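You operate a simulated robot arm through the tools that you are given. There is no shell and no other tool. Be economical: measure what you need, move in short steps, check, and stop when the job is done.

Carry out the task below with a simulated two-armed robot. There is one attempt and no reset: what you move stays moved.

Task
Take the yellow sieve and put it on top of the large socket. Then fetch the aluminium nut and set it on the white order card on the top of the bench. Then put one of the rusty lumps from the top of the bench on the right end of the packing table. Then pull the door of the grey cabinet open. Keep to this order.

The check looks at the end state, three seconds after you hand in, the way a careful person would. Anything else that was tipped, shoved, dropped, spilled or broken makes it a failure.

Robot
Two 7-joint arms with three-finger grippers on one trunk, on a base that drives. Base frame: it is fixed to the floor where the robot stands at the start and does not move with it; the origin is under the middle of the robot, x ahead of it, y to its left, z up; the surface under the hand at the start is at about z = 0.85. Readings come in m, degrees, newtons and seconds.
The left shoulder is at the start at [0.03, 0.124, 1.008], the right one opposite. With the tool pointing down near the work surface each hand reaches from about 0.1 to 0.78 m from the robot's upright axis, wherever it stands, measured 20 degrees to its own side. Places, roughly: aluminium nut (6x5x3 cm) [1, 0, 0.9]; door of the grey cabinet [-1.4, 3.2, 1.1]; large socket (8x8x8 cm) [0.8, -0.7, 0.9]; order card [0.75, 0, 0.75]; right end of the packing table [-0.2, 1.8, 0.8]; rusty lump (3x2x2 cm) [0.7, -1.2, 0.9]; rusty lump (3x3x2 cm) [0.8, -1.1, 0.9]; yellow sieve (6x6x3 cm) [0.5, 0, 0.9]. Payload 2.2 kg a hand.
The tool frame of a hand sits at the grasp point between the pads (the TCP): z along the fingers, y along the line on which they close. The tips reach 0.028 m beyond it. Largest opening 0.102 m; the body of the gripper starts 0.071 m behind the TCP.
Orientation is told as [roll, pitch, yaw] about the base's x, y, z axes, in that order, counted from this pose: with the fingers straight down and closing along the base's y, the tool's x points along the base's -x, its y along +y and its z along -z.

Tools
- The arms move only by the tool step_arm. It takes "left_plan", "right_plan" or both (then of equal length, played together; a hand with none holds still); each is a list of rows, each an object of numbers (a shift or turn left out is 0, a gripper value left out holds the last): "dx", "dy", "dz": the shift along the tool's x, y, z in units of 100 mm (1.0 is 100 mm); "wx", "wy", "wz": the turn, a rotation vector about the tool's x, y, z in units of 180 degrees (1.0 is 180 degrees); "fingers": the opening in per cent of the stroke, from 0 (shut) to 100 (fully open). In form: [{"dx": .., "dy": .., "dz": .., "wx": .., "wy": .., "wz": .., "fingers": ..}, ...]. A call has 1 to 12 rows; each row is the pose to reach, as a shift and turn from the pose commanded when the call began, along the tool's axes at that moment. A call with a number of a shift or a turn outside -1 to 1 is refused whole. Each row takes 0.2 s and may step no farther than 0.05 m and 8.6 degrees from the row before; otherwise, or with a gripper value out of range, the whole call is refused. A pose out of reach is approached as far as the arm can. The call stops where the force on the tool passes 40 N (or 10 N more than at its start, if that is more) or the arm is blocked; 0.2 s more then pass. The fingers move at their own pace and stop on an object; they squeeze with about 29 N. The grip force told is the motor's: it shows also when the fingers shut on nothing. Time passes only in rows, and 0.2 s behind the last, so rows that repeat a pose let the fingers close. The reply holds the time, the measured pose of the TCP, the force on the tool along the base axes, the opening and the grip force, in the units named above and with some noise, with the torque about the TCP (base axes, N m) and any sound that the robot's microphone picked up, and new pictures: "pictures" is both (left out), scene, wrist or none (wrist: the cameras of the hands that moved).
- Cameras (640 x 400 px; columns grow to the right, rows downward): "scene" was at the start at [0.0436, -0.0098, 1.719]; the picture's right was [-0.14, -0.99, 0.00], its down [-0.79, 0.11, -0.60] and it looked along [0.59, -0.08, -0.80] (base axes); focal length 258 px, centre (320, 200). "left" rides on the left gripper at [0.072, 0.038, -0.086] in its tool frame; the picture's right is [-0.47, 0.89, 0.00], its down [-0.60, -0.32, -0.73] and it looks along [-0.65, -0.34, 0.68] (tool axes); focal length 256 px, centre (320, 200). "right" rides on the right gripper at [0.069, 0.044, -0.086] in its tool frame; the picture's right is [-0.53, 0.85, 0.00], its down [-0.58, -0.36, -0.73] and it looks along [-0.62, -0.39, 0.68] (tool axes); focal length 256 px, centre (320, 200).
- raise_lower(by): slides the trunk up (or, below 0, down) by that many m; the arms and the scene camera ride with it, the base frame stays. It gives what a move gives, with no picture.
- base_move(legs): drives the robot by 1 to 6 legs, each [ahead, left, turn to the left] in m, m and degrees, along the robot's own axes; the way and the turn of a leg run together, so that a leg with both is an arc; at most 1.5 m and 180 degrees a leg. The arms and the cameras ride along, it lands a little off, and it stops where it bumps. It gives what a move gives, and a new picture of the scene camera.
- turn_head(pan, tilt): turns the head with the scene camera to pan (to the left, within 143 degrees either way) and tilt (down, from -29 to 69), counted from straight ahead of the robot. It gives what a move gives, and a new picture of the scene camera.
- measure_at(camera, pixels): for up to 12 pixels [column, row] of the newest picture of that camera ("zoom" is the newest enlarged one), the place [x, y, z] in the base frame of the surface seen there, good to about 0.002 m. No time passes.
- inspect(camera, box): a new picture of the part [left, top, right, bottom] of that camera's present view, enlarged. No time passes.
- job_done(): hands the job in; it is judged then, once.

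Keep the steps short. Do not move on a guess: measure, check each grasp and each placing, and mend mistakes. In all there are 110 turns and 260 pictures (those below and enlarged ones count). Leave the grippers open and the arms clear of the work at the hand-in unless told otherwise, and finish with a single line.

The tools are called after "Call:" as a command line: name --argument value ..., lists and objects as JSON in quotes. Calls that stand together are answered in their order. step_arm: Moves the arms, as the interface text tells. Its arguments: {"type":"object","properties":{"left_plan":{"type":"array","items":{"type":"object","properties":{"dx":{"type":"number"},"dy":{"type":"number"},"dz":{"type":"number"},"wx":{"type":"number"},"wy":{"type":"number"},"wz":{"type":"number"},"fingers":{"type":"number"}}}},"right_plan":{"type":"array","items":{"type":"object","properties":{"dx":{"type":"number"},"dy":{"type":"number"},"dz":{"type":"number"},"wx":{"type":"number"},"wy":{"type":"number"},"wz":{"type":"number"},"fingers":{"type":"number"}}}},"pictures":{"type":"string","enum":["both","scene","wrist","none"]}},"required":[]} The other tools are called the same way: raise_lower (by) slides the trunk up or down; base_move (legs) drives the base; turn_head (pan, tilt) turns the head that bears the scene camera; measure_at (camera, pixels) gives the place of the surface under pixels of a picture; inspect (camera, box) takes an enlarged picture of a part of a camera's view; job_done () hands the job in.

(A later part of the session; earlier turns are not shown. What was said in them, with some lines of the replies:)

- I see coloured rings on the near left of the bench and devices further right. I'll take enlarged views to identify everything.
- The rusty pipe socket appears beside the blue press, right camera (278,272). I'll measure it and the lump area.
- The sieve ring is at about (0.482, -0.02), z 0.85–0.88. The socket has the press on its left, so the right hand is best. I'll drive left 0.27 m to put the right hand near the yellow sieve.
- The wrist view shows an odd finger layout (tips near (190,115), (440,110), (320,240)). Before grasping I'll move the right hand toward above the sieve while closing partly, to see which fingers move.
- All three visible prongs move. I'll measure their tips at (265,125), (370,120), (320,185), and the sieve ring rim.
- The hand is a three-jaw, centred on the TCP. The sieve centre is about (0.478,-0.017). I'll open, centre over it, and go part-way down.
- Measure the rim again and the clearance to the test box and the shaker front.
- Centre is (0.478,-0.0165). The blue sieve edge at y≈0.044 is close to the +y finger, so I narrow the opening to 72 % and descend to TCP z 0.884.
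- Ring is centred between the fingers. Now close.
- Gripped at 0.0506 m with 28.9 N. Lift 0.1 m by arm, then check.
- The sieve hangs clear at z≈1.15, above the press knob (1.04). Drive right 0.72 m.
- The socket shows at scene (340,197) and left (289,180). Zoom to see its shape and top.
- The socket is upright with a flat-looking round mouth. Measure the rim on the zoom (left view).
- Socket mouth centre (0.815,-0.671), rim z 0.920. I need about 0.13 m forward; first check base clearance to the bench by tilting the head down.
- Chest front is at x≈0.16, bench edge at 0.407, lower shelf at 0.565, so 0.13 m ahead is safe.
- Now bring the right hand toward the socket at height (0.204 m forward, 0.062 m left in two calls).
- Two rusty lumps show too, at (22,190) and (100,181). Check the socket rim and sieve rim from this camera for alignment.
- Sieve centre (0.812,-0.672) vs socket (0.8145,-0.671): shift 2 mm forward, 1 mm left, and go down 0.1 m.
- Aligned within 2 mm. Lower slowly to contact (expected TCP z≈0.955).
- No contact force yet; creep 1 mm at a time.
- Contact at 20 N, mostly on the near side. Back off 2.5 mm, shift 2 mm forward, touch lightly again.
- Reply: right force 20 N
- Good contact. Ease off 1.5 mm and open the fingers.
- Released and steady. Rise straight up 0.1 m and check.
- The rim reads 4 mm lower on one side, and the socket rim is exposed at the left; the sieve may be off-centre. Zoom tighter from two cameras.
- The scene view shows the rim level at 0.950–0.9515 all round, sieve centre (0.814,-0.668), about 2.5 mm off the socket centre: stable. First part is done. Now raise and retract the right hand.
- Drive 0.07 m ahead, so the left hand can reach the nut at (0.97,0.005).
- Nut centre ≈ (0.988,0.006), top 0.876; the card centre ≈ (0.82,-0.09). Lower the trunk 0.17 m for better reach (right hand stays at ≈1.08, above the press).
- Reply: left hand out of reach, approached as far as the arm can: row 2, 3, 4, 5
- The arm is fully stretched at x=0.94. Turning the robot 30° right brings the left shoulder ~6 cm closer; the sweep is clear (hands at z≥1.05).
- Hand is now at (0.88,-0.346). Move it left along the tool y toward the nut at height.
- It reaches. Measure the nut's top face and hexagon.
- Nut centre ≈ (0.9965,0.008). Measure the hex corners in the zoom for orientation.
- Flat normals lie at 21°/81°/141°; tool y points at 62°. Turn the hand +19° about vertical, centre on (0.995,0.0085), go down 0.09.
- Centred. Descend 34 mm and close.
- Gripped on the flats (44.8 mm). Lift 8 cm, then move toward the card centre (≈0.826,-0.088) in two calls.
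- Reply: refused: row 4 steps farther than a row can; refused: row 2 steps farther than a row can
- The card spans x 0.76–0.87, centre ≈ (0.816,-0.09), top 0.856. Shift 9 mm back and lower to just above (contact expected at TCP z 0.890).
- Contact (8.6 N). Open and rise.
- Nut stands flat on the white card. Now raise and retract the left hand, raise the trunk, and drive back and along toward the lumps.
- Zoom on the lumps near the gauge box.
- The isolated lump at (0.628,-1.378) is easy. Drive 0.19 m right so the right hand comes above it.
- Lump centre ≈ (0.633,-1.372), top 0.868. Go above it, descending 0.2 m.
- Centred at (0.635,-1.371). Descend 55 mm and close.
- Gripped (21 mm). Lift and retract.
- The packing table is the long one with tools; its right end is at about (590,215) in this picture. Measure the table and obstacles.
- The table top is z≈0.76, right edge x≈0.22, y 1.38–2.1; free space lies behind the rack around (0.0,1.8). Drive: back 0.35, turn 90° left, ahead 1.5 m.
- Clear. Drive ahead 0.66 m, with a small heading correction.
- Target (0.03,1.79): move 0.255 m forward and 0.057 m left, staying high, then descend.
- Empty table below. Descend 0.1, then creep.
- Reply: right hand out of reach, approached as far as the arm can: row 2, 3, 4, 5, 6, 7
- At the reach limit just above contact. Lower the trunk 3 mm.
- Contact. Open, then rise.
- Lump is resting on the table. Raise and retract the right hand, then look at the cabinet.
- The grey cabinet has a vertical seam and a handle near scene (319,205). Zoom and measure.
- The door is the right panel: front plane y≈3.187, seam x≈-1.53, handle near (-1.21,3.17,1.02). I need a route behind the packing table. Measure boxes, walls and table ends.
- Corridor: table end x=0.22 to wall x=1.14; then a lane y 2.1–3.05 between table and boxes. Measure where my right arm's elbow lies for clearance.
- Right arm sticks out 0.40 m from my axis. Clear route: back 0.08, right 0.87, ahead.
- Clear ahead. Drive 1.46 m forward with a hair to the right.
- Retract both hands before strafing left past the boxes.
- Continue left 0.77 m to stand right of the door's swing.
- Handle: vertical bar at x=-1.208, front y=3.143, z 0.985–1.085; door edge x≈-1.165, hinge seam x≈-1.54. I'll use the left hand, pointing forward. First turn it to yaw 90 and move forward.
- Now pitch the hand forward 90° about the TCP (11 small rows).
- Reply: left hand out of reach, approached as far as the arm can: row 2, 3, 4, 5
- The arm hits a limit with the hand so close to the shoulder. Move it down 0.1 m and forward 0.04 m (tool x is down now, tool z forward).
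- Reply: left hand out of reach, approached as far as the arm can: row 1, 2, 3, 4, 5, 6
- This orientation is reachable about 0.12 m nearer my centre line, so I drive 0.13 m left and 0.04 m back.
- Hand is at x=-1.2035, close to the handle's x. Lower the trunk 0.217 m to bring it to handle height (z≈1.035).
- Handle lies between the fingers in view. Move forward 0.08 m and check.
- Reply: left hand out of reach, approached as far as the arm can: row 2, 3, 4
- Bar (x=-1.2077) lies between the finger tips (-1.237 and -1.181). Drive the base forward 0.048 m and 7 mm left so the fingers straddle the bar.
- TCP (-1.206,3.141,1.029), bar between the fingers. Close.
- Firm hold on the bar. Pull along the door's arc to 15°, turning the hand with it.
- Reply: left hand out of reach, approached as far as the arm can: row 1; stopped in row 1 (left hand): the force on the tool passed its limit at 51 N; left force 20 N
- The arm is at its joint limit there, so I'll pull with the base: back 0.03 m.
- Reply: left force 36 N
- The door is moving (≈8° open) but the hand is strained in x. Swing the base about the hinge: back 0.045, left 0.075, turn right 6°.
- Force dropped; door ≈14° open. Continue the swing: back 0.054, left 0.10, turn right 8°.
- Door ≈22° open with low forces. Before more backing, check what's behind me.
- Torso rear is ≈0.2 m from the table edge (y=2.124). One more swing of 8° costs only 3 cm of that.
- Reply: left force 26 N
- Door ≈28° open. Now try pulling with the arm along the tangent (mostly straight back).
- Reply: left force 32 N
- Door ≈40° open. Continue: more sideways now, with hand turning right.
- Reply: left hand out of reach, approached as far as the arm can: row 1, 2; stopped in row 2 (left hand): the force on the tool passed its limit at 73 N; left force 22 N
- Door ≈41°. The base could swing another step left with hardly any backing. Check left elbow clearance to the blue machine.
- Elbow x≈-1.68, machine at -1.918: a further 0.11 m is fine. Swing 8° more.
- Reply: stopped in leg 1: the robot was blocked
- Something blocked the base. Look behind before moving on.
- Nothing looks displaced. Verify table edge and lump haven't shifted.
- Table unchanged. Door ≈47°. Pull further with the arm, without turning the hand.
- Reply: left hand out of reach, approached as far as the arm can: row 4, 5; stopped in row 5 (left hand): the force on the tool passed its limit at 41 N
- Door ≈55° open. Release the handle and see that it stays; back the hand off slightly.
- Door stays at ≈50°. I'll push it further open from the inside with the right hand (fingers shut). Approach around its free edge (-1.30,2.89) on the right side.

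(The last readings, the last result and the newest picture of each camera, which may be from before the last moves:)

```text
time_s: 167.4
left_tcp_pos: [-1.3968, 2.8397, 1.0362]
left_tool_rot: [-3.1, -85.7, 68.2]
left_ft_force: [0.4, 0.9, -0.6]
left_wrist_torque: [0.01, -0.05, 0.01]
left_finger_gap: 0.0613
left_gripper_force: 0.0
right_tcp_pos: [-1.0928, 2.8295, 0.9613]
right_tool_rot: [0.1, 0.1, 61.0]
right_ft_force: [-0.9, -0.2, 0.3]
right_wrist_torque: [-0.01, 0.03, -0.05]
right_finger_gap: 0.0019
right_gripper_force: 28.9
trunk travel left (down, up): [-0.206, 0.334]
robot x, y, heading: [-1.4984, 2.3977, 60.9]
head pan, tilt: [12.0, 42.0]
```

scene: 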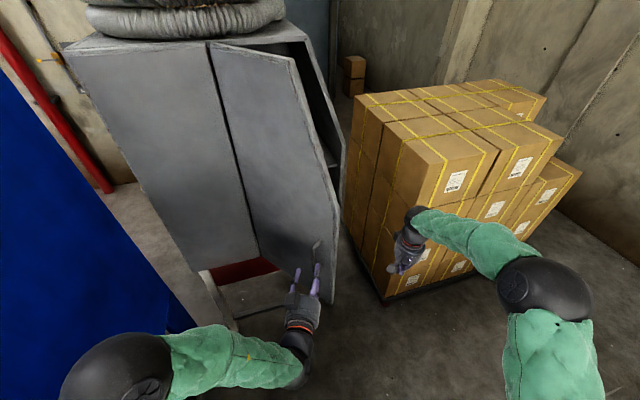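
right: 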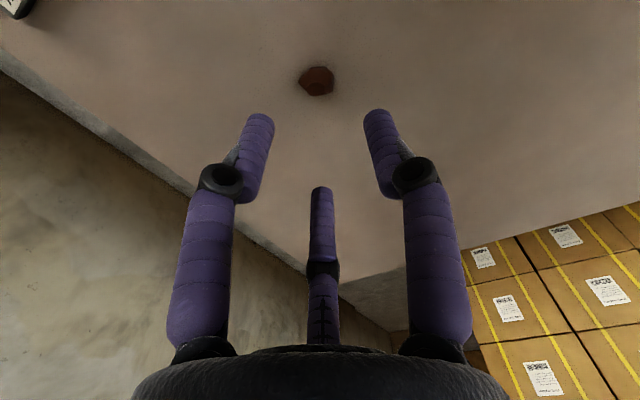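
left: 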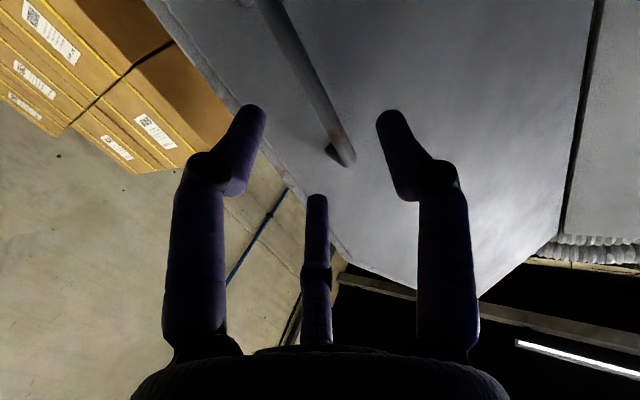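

Call:
step_arm --right_plan '[{"dx": -0.33, "dy": 0.33}, {"dx": -0.67, "dy": 0.67}, {"dx": -1.0, "dy": 1.0}]' --pictures "both"

```text
time_s: 168.2
left_tcp_pos: [-1.3975, 2.8387, 1.0347]
left_tool_rot: [-3.3, -85.6, 68.5]
left_ft_force: [0.3, 1.3, 0.0]
left_wrist_torque: [-0.03, 0.0, 0.0]
left_finger_gap: 0.061
left_gripper_force: 0.0
right_tcp_pos: [-1.1355, 2.9659, 0.9576]
right_tool_rot: [-0.1, 0.0, 61.1]
right_ft_force: [0.2, 0.9, 0.5]
right_wrist_torque: [-0.05, 0.02, 0.0]
right_finger_gap: 0.0021
right_gripper_force: 29.1
trunk travel left (down, up): [-0.206, 0.334]
robot x, y, heading: [-1.494, 2.3977, 61.1]
head pan, tilt: [12.0, 42.0]
```

scene: 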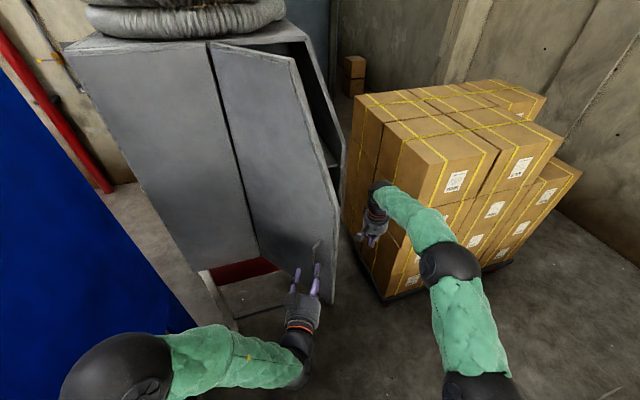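
right: 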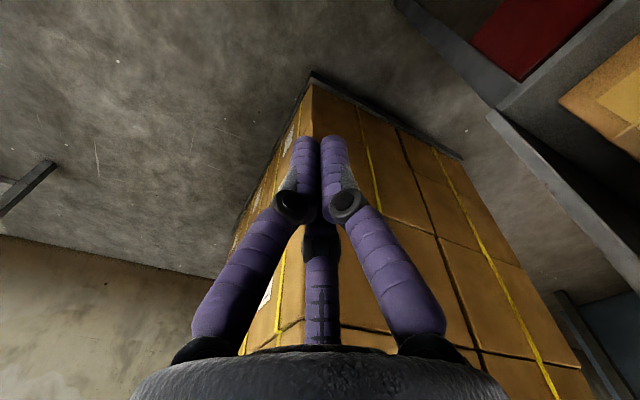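

The left hand is in the door's sweep; retract it ~0.09 m first.

Call:
step_arm --left_plan '[{"dz": -0.3}, {"dz": -0.6}, {"dz": -0.9}, {"dz": -0.9, "fingers": 60}]' --pictures "scene"

```text
time_s: 169.2
left_tcp_pos: [-1.4303, 2.7632, 1.0564]
left_tool_rot: [-31.1, -86.9, 96.8]
left_ft_force: [0.5, -0.7, -0.3]
left_wrist_torque: [0.0, -0.02, -0.02]
left_finger_gap: 0.0613
left_gripper_force: 0.0
right_tcp_pos: [-1.1339, 2.9642, 0.958]
right_tool_rot: [-0.1, 0.0, 61.0]
right_ft_force: [0.4, -0.3, -1.3]
right_wrist_torque: [0.01, 0.0, 0.01]
right_finger_gap: 0.0022
right_gripper_force: 29.4
trunk travel left (down, up): [-0.206, 0.334]
robot x, y, heading: [-1.4977, 2.3955, 60.6]
head pan, tilt: [12.0, 42.0]
```

scene: 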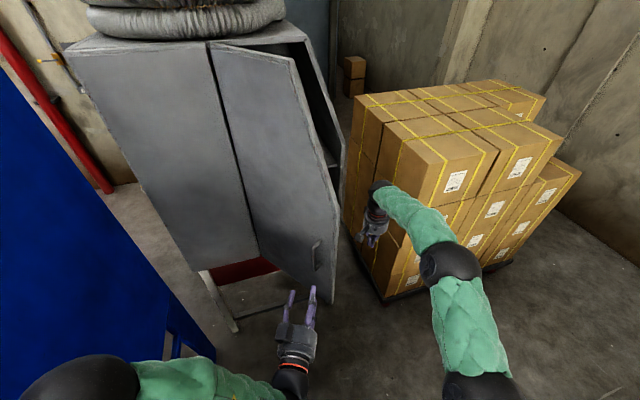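

Now push leftwards (-x) behind the door: first free travel, then contact.

Call:
step_arm --right_plan '[{"dx": 0.25, "dy": 0.4}, {"dx": 0.5, "dy": 0.75}, {"dx": 0.75, "dy": 1.0}]' --pictures "none"

Call:
step_arm --right_plan '[{"dx": 0.2, "dy": 0.35}, {"dx": 0.4, "dy": 0.65}, {"dx": 0.55, "dy": 0.9}]' --pictures "scene"

```text
time_s: 170.1
left_tcp_pos: [-1.4303, 2.7641, 1.0559]
left_tool_rot: [-31.5, -87.0, 97.3]
left_ft_force: [-0.7, -1.3, -0.2]
left_wrist_torque: [0.01, -0.02, -0.04]
left_finger_gap: 0.0614
left_gripper_force: 0.1
right_tcp_pos: [-1.2617, 2.9496, 0.9622]
right_tool_rot: [0.0, -0.1, 60.9]
right_ft_force: [-0.3, 0.1, 0.1]
right_wrist_torque: [0.0, 0.0, 0.01]
right_finger_gap: 0.0021
right_gripper_force: 28.9
trunk travel left (down, up): [-0.206, 0.334]
robot x, y, heading: [-1.4988, 2.3948, 60.9]
head pan, tilt: [12.0, 42.0]
```

```text
time_s: 170.8
left_tcp_pos: [-1.4297, 2.7653, 1.0567]
left_tool_rot: [-32.1, -87.0, 97.8]
left_ft_force: [0.1, -1.1, 0.2]
left_wrist_torque: [-0.01, -0.02, -0.02]
left_finger_gap: 0.0609
left_gripper_force: 0.1
right_tcp_pos: [-1.3671, 2.9457, 0.9601]
right_tool_rot: [0.0, 0.0, 61.0]
right_ft_force: [0.3, -0.9, 0.2]
right_wrist_torque: [-0.02, 0.0, -0.01]
right_finger_gap: 0.0022
right_gripper_force: 29.0
trunk travel left (down, up): [-0.206, 0.334]
robot x, y, heading: [-1.4951, 2.3955, 60.9]
head pan, tilt: [12.0, 42.0]
```

scene: 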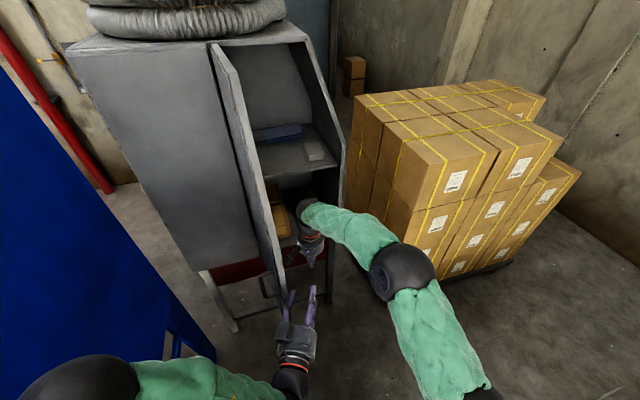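

The door is now wide open. Withdraw the right hand the same way, and the left a little.

Call:
step_arm --right_plan '[{"dx": -0.2, "dy": -0.35}, {"dx": -0.4, "dy": -0.65}, {"dx": -0.55, "dy": -0.9}]' --pictures "none"

Call:
step_arm --right_plan '[{"dx": -0.25, "dy": -0.4}, {"dx": -0.5, "dy": -0.75}, {"dx": -0.6, "dy": -1.0}]' --pictures "none"

Call:
step_arm --right_plan '[{"dx": 0.33, "dy": -0.25}, {"dx": 0.67, "dy": -0.5}, {"dx": 1.0, "dy": -0.75}]' --pictures "scene"

```text
time_s: 171.7
left_tcp_pos: [-1.4292, 2.7652, 1.0555]
left_tool_rot: [-30.9, -87.0, 96.7]
left_ft_force: [-0.3, 0.1, 0.0]
left_wrist_torque: [-0.01, 0.02, 0.0]
left_finger_gap: 0.061
left_gripper_force: 0.1
right_tcp_pos: [-1.2573, 2.9504, 0.9593]
right_tool_rot: [0.1, -0.1, 61.0]
right_ft_force: [0.6, 0.6, 0.4]
right_wrist_torque: [-0.01, 0.0, 0.02]
right_finger_gap: 0.0022
right_gripper_force: 28.4
trunk travel left (down, up): [-0.206, 0.334]
robot x, y, heading: [-1.4984, 2.3932, 60.8]
head pan, tilt: [12.0, 42.0]
```

```text
time_s: 172.4
left_tcp_pos: [-1.4295, 2.7649, 1.0562]
left_tool_rot: [-30.9, -87.0, 96.7]
left_ft_force: [-0.2, 0.5, 0.2]
left_wrist_torque: [-0.03, -0.03, 0.0]
left_finger_gap: 0.0611
left_gripper_force: 0.0
right_tcp_pos: [-1.141, 2.9503, 0.9607]
right_tool_rot: [0.0, 0.0, 61.0]
right_ft_force: [-0.7, -0.1, 0.0]
right_wrist_torque: [0.02, 0.04, 0.02]
right_finger_gap: 0.0019
right_gripper_force: 29.2
trunk travel left (down, up): [-0.206, 0.334]
robot x, y, heading: [-1.4948, 2.3975, 61.1]
head pan, tilt: [12.0, 42.0]
```

```text
time_s: 173.2
left_tcp_pos: [-1.4292, 2.7635, 1.0569]
left_tool_rot: [-31.8, -87.1, 97.5]
left_ft_force: [0.5, 0.1, -0.8]
left_wrist_torque: [0.0, 0.02, 0.01]
left_finger_gap: 0.0609
left_gripper_force: 0.1
right_tcp_pos: [-1.1259, 2.8289, 0.9623]
right_tool_rot: [0.2, 0.0, 61.0]
right_ft_force: [0.0, -0.3, -0.1]
right_wrist_torque: [0.04, -0.01, 0.01]
right_finger_gap: 0.0021
right_gripper_force: 28.6
trunk travel left (down, up): [-0.206, 0.334]
robot x, y, heading: [-1.4962, 2.3971, 60.9]
head pan, tilt: [12.0, 42.0]
```

scene: 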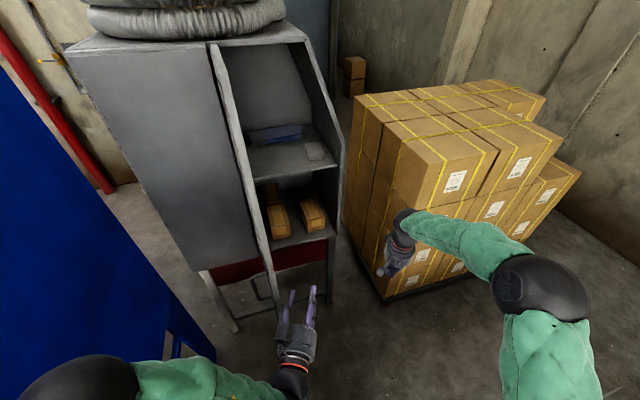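

Door wide open, shelf contents untouched. Open the right fingers and drive clear (+x 0.2 m).

Call:
step_arm --right_plan '[{"dx": 0.3, "fingers": 60}, {"dx": 0.6, "fingers": 60}, {"dx": 0.8, "fingers": 60}]' --pictures "none"

Call:
base_move --legs '[[0.1, -0.18, 0]]'

Call:
turn_head --pan 25 --tilt 35

Call:
turn_head --pan -125 --tilt 40

```text
time_s: 174.1
left_tcp_pos: [-1.4295, 2.7642, 1.0568]
left_tool_rot: [-31.8, -87.1, 97.6]
left_ft_force: [-0.4, 0.7, 0.2]
left_wrist_torque: [-0.02, 0.01, 0.03]
left_finger_gap: 0.0613
left_gripper_force: 0.2
right_tcp_pos: [-1.1646, 2.7579, 0.961]
right_tool_rot: [0.0, -0.1, 61.0]
right_ft_force: [0.5, -1.0, 1.2]
right_wrist_torque: [0.03, -0.02, 0.02]
right_finger_gap: 0.0612
right_gripper_force: 0.1
trunk travel left (down, up): [-0.206, 0.334]
robot x, y, heading: [-1.499, 2.3942, 61.1]
head pan, tilt: [12.0, 42.0]
```

```text
time_s: 175.5
left_tcp_pos: [-1.2672, 2.7667, 1.0579]
left_tool_rot: [-34.7, -87.1, 99.1]
left_ft_force: [-0.6, 0.4, 0.0]
left_wrist_torque: [0.04, 0.02, -0.06]
left_finger_gap: 0.0612
left_gripper_force: 0.1
right_tcp_pos: [-1.0023, 2.7532, 0.9606]
right_tool_rot: [0.0, -0.1, 59.4]
right_ft_force: [-0.2, -0.4, 0.6]
right_wrist_torque: [-0.04, -0.05, 0.0]
right_finger_gap: 0.0613
right_gripper_force: 0.0
trunk travel left (down, up): [-0.206, 0.334]
robot x, y, heading: [-1.3418, 2.3989, 59.6]
head pan, tilt: [12.0, 42.0]
stopped in leg 1: the robot was blocked; the commanded pose is now the measured one
```

scene: 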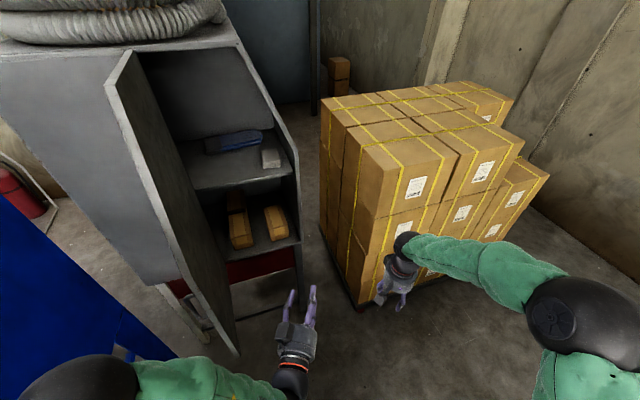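

```text
time_s: 176.3
left_tcp_pos: [-1.2656, 2.7652, 1.0565]
left_tool_rot: [-33.9, -87.1, 98.3]
left_ft_force: [-0.2, 0.5, 0.2]
left_wrist_torque: [0.01, 0.0, 0.02]
left_finger_gap: 0.0612
left_gripper_force: 0.1
right_tcp_pos: [-1.0019, 2.7511, 0.9608]
right_tool_rot: [0.0, -0.1, 59.4]
right_ft_force: [-0.4, -0.3, -0.6]
right_wrist_torque: [-0.01, 0.0, 0.03]
right_finger_gap: 0.0614
right_gripper_force: 0.1
trunk travel left (down, up): [-0.206, 0.334]
robot x, y, heading: [-1.3429, 2.3996, 59.5]
head pan, tilt: [25.0, 35.0]
```

scene: 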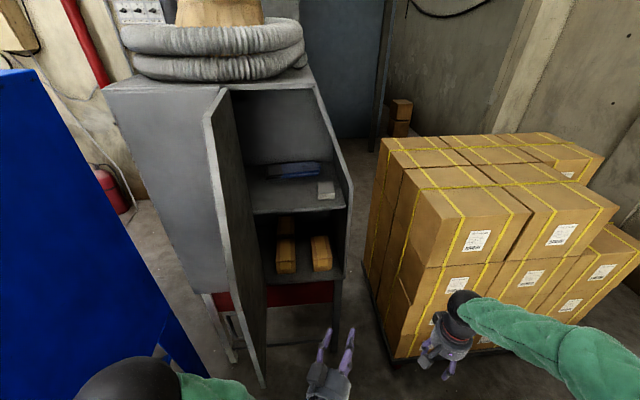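

```text
time_s: 178.6
left_tcp_pos: [-1.2667, 2.7658, 1.0575]
left_tool_rot: [-34.0, -87.1, 98.3]
left_ft_force: [0.1, -0.6, 0.0]
left_wrist_torque: [0.0, 0.0, -0.01]
left_finger_gap: 0.0612
left_gripper_force: 0.1
right_tcp_pos: [-1.0002, 2.7537, 0.9603]
right_tool_rot: [0.0, 0.0, 59.4]
right_ft_force: [-0.4, 0.6, 0.1]
right_wrist_torque: [-0.02, 0.01, -0.03]
right_finger_gap: 0.0612
right_gripper_force: 0.0
trunk travel left (down, up): [-0.206, 0.334]
robot x, y, heading: [-1.3426, 2.3999, 59.5]
head pan, tilt: [-125.0, 40.0]
```

scene: 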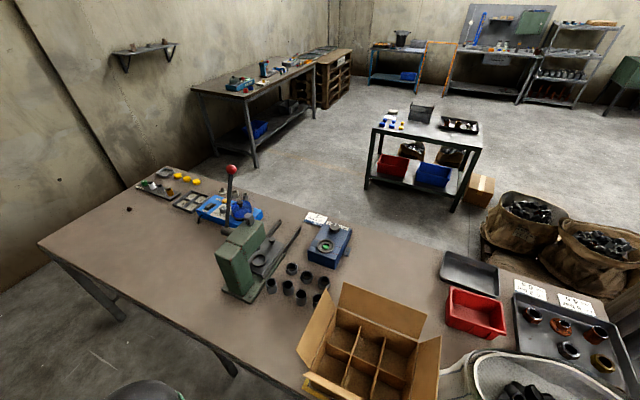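

Everything on the table is in place and the lump is at (130,209). I'll move a little ahead off whatever touched, and check the bench and table from here.

Call:
base_move --legs '[[0.07, 0, 0]]'

Call:
inspect --camera "scene" --box '[180, 20, 360, 130]'

Call:
inspect --camera "scene" --box '[30, 150, 460, 400]'

```text
time_s: 179.6
left_tcp_pos: [-1.2306, 2.8276, 1.0568]
left_tool_rot: [-33.0, -87.1, 97.4]
left_ft_force: [0.1, 0.4, 0.2]
left_wrist_torque: [0.04, 0.02, -0.01]
left_finger_gap: 0.061
left_gripper_force: 0.0
right_tcp_pos: [-0.9657, 2.8135, 0.9582]
right_tool_rot: [0.0, 0.0, 59.5]
right_ft_force: [1.1, 0.7, 0.3]
right_wrist_torque: [-0.03, 0.01, 0.0]
right_finger_gap: 0.0612
right_gripper_force: 0.0
trunk travel left (down, up): [-0.206, 0.334]
robot x, y, heading: [-1.3068, 2.461, 59.4]
head pan, tilt: [-125.0, 40.0]
```

scene: 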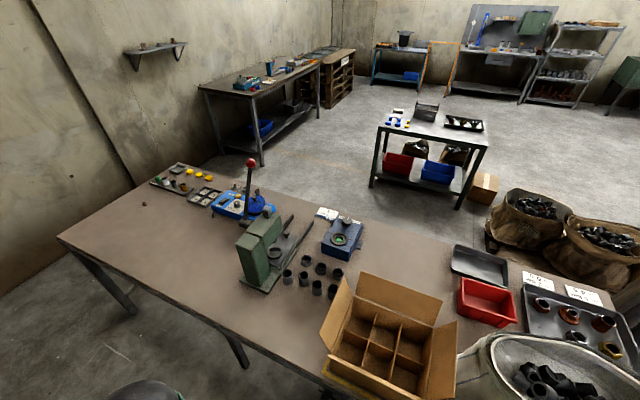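

```text
3.56 times, centred on (270, 75) of scene
```

zoom: 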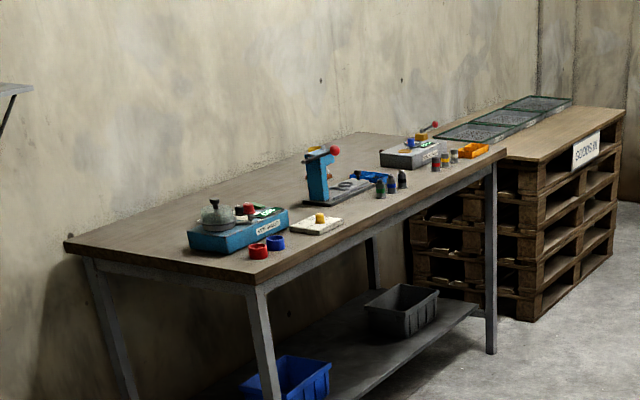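

```text
1.49 times, centred on (245, 275) of scene
```

zoom: 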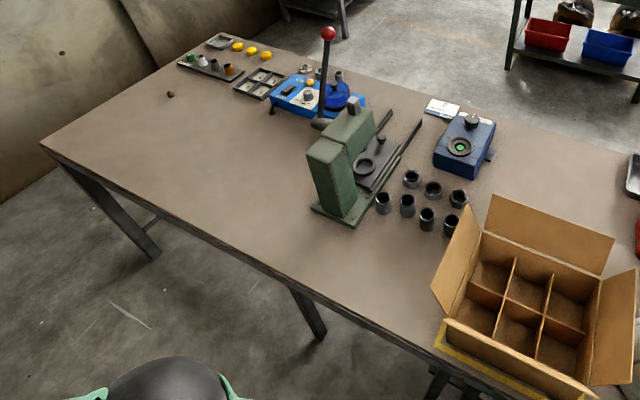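

All looks undisturbed. Open both grippers fully and take a last look at the door.

Call:
step_arm --left_plan '[{"fingers": 95}, {"fingers": 95}, {"fingers": 95}]' --right_plan '[{"fingers": 95}, {"fingers": 95}, {"fingers": 95}]' --pictures "none"

Call:
turn_head --pan 25 --tilt 35

```text
time_s: 180.4
left_tcp_pos: [-1.2314, 2.8261, 1.0574]
left_tool_rot: [-34.1, -87.0, 98.5]
left_ft_force: [-0.9, -0.3, -0.6]
left_wrist_torque: [0.03, 0.0, -0.01]
left_finger_gap: 0.097
left_gripper_force: 0.1
right_tcp_pos: [-0.967, 2.812, 0.9601]
right_tool_rot: [0.0, 0.0, 59.5]
right_ft_force: [-0.1, -0.6, -0.6]
right_wrist_torque: [0.02, -0.01, 0.01]
right_finger_gap: 0.0968
right_gripper_force: 0.1
trunk travel left (down, up): [-0.206, 0.334]
robot x, y, heading: [-1.3072, 2.4612, 59.5]
head pan, tilt: [-125.0, 40.0]
```

```text
time_s: 182.8
left_tcp_pos: [-1.2316, 2.8259, 1.0569]
left_tool_rot: [-34.0, -87.0, 98.5]
left_ft_force: [0.0, 0.3, -0.6]
left_wrist_torque: [-0.03, -0.01, -0.02]
left_finger_gap: 0.0969
left_gripper_force: 0.1
right_tcp_pos: [-0.967, 2.8125, 0.9599]
right_tool_rot: [-0.1, 0.1, 59.5]
right_ft_force: [-0.1, 0.3, -0.9]
right_wrist_torque: [0.01, -0.03, 0.03]
right_finger_gap: 0.0968
right_gripper_force: 0.2
trunk travel left (down, up): [-0.206, 0.334]
robot x, y, heading: [-1.3091, 2.4566, 59.5]
head pan, tilt: [25.0, 35.0]
5 turns are left
```

scene: 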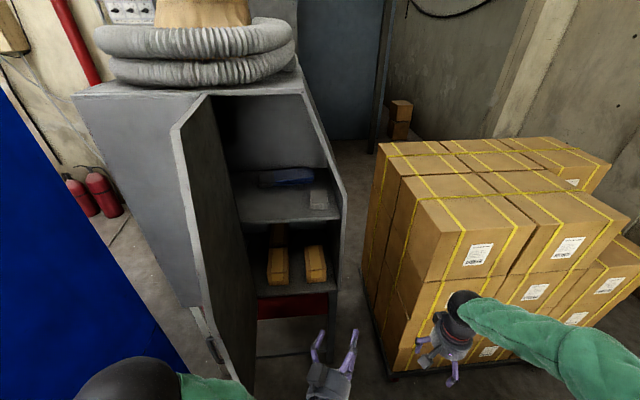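

The door is wide open and the hands are clear and open, so I'm handing in.

Call:
job_done

```text
The job is handed in.
```

All four steps are done in order and handed in: the yellow sieve is on the large socket, the aluminium nut is on the order card, a rusty lump is on the right end of the packing table, and the grey cabinet door is open; my base was stopped twice beside the packing table, but nothing looked moved.
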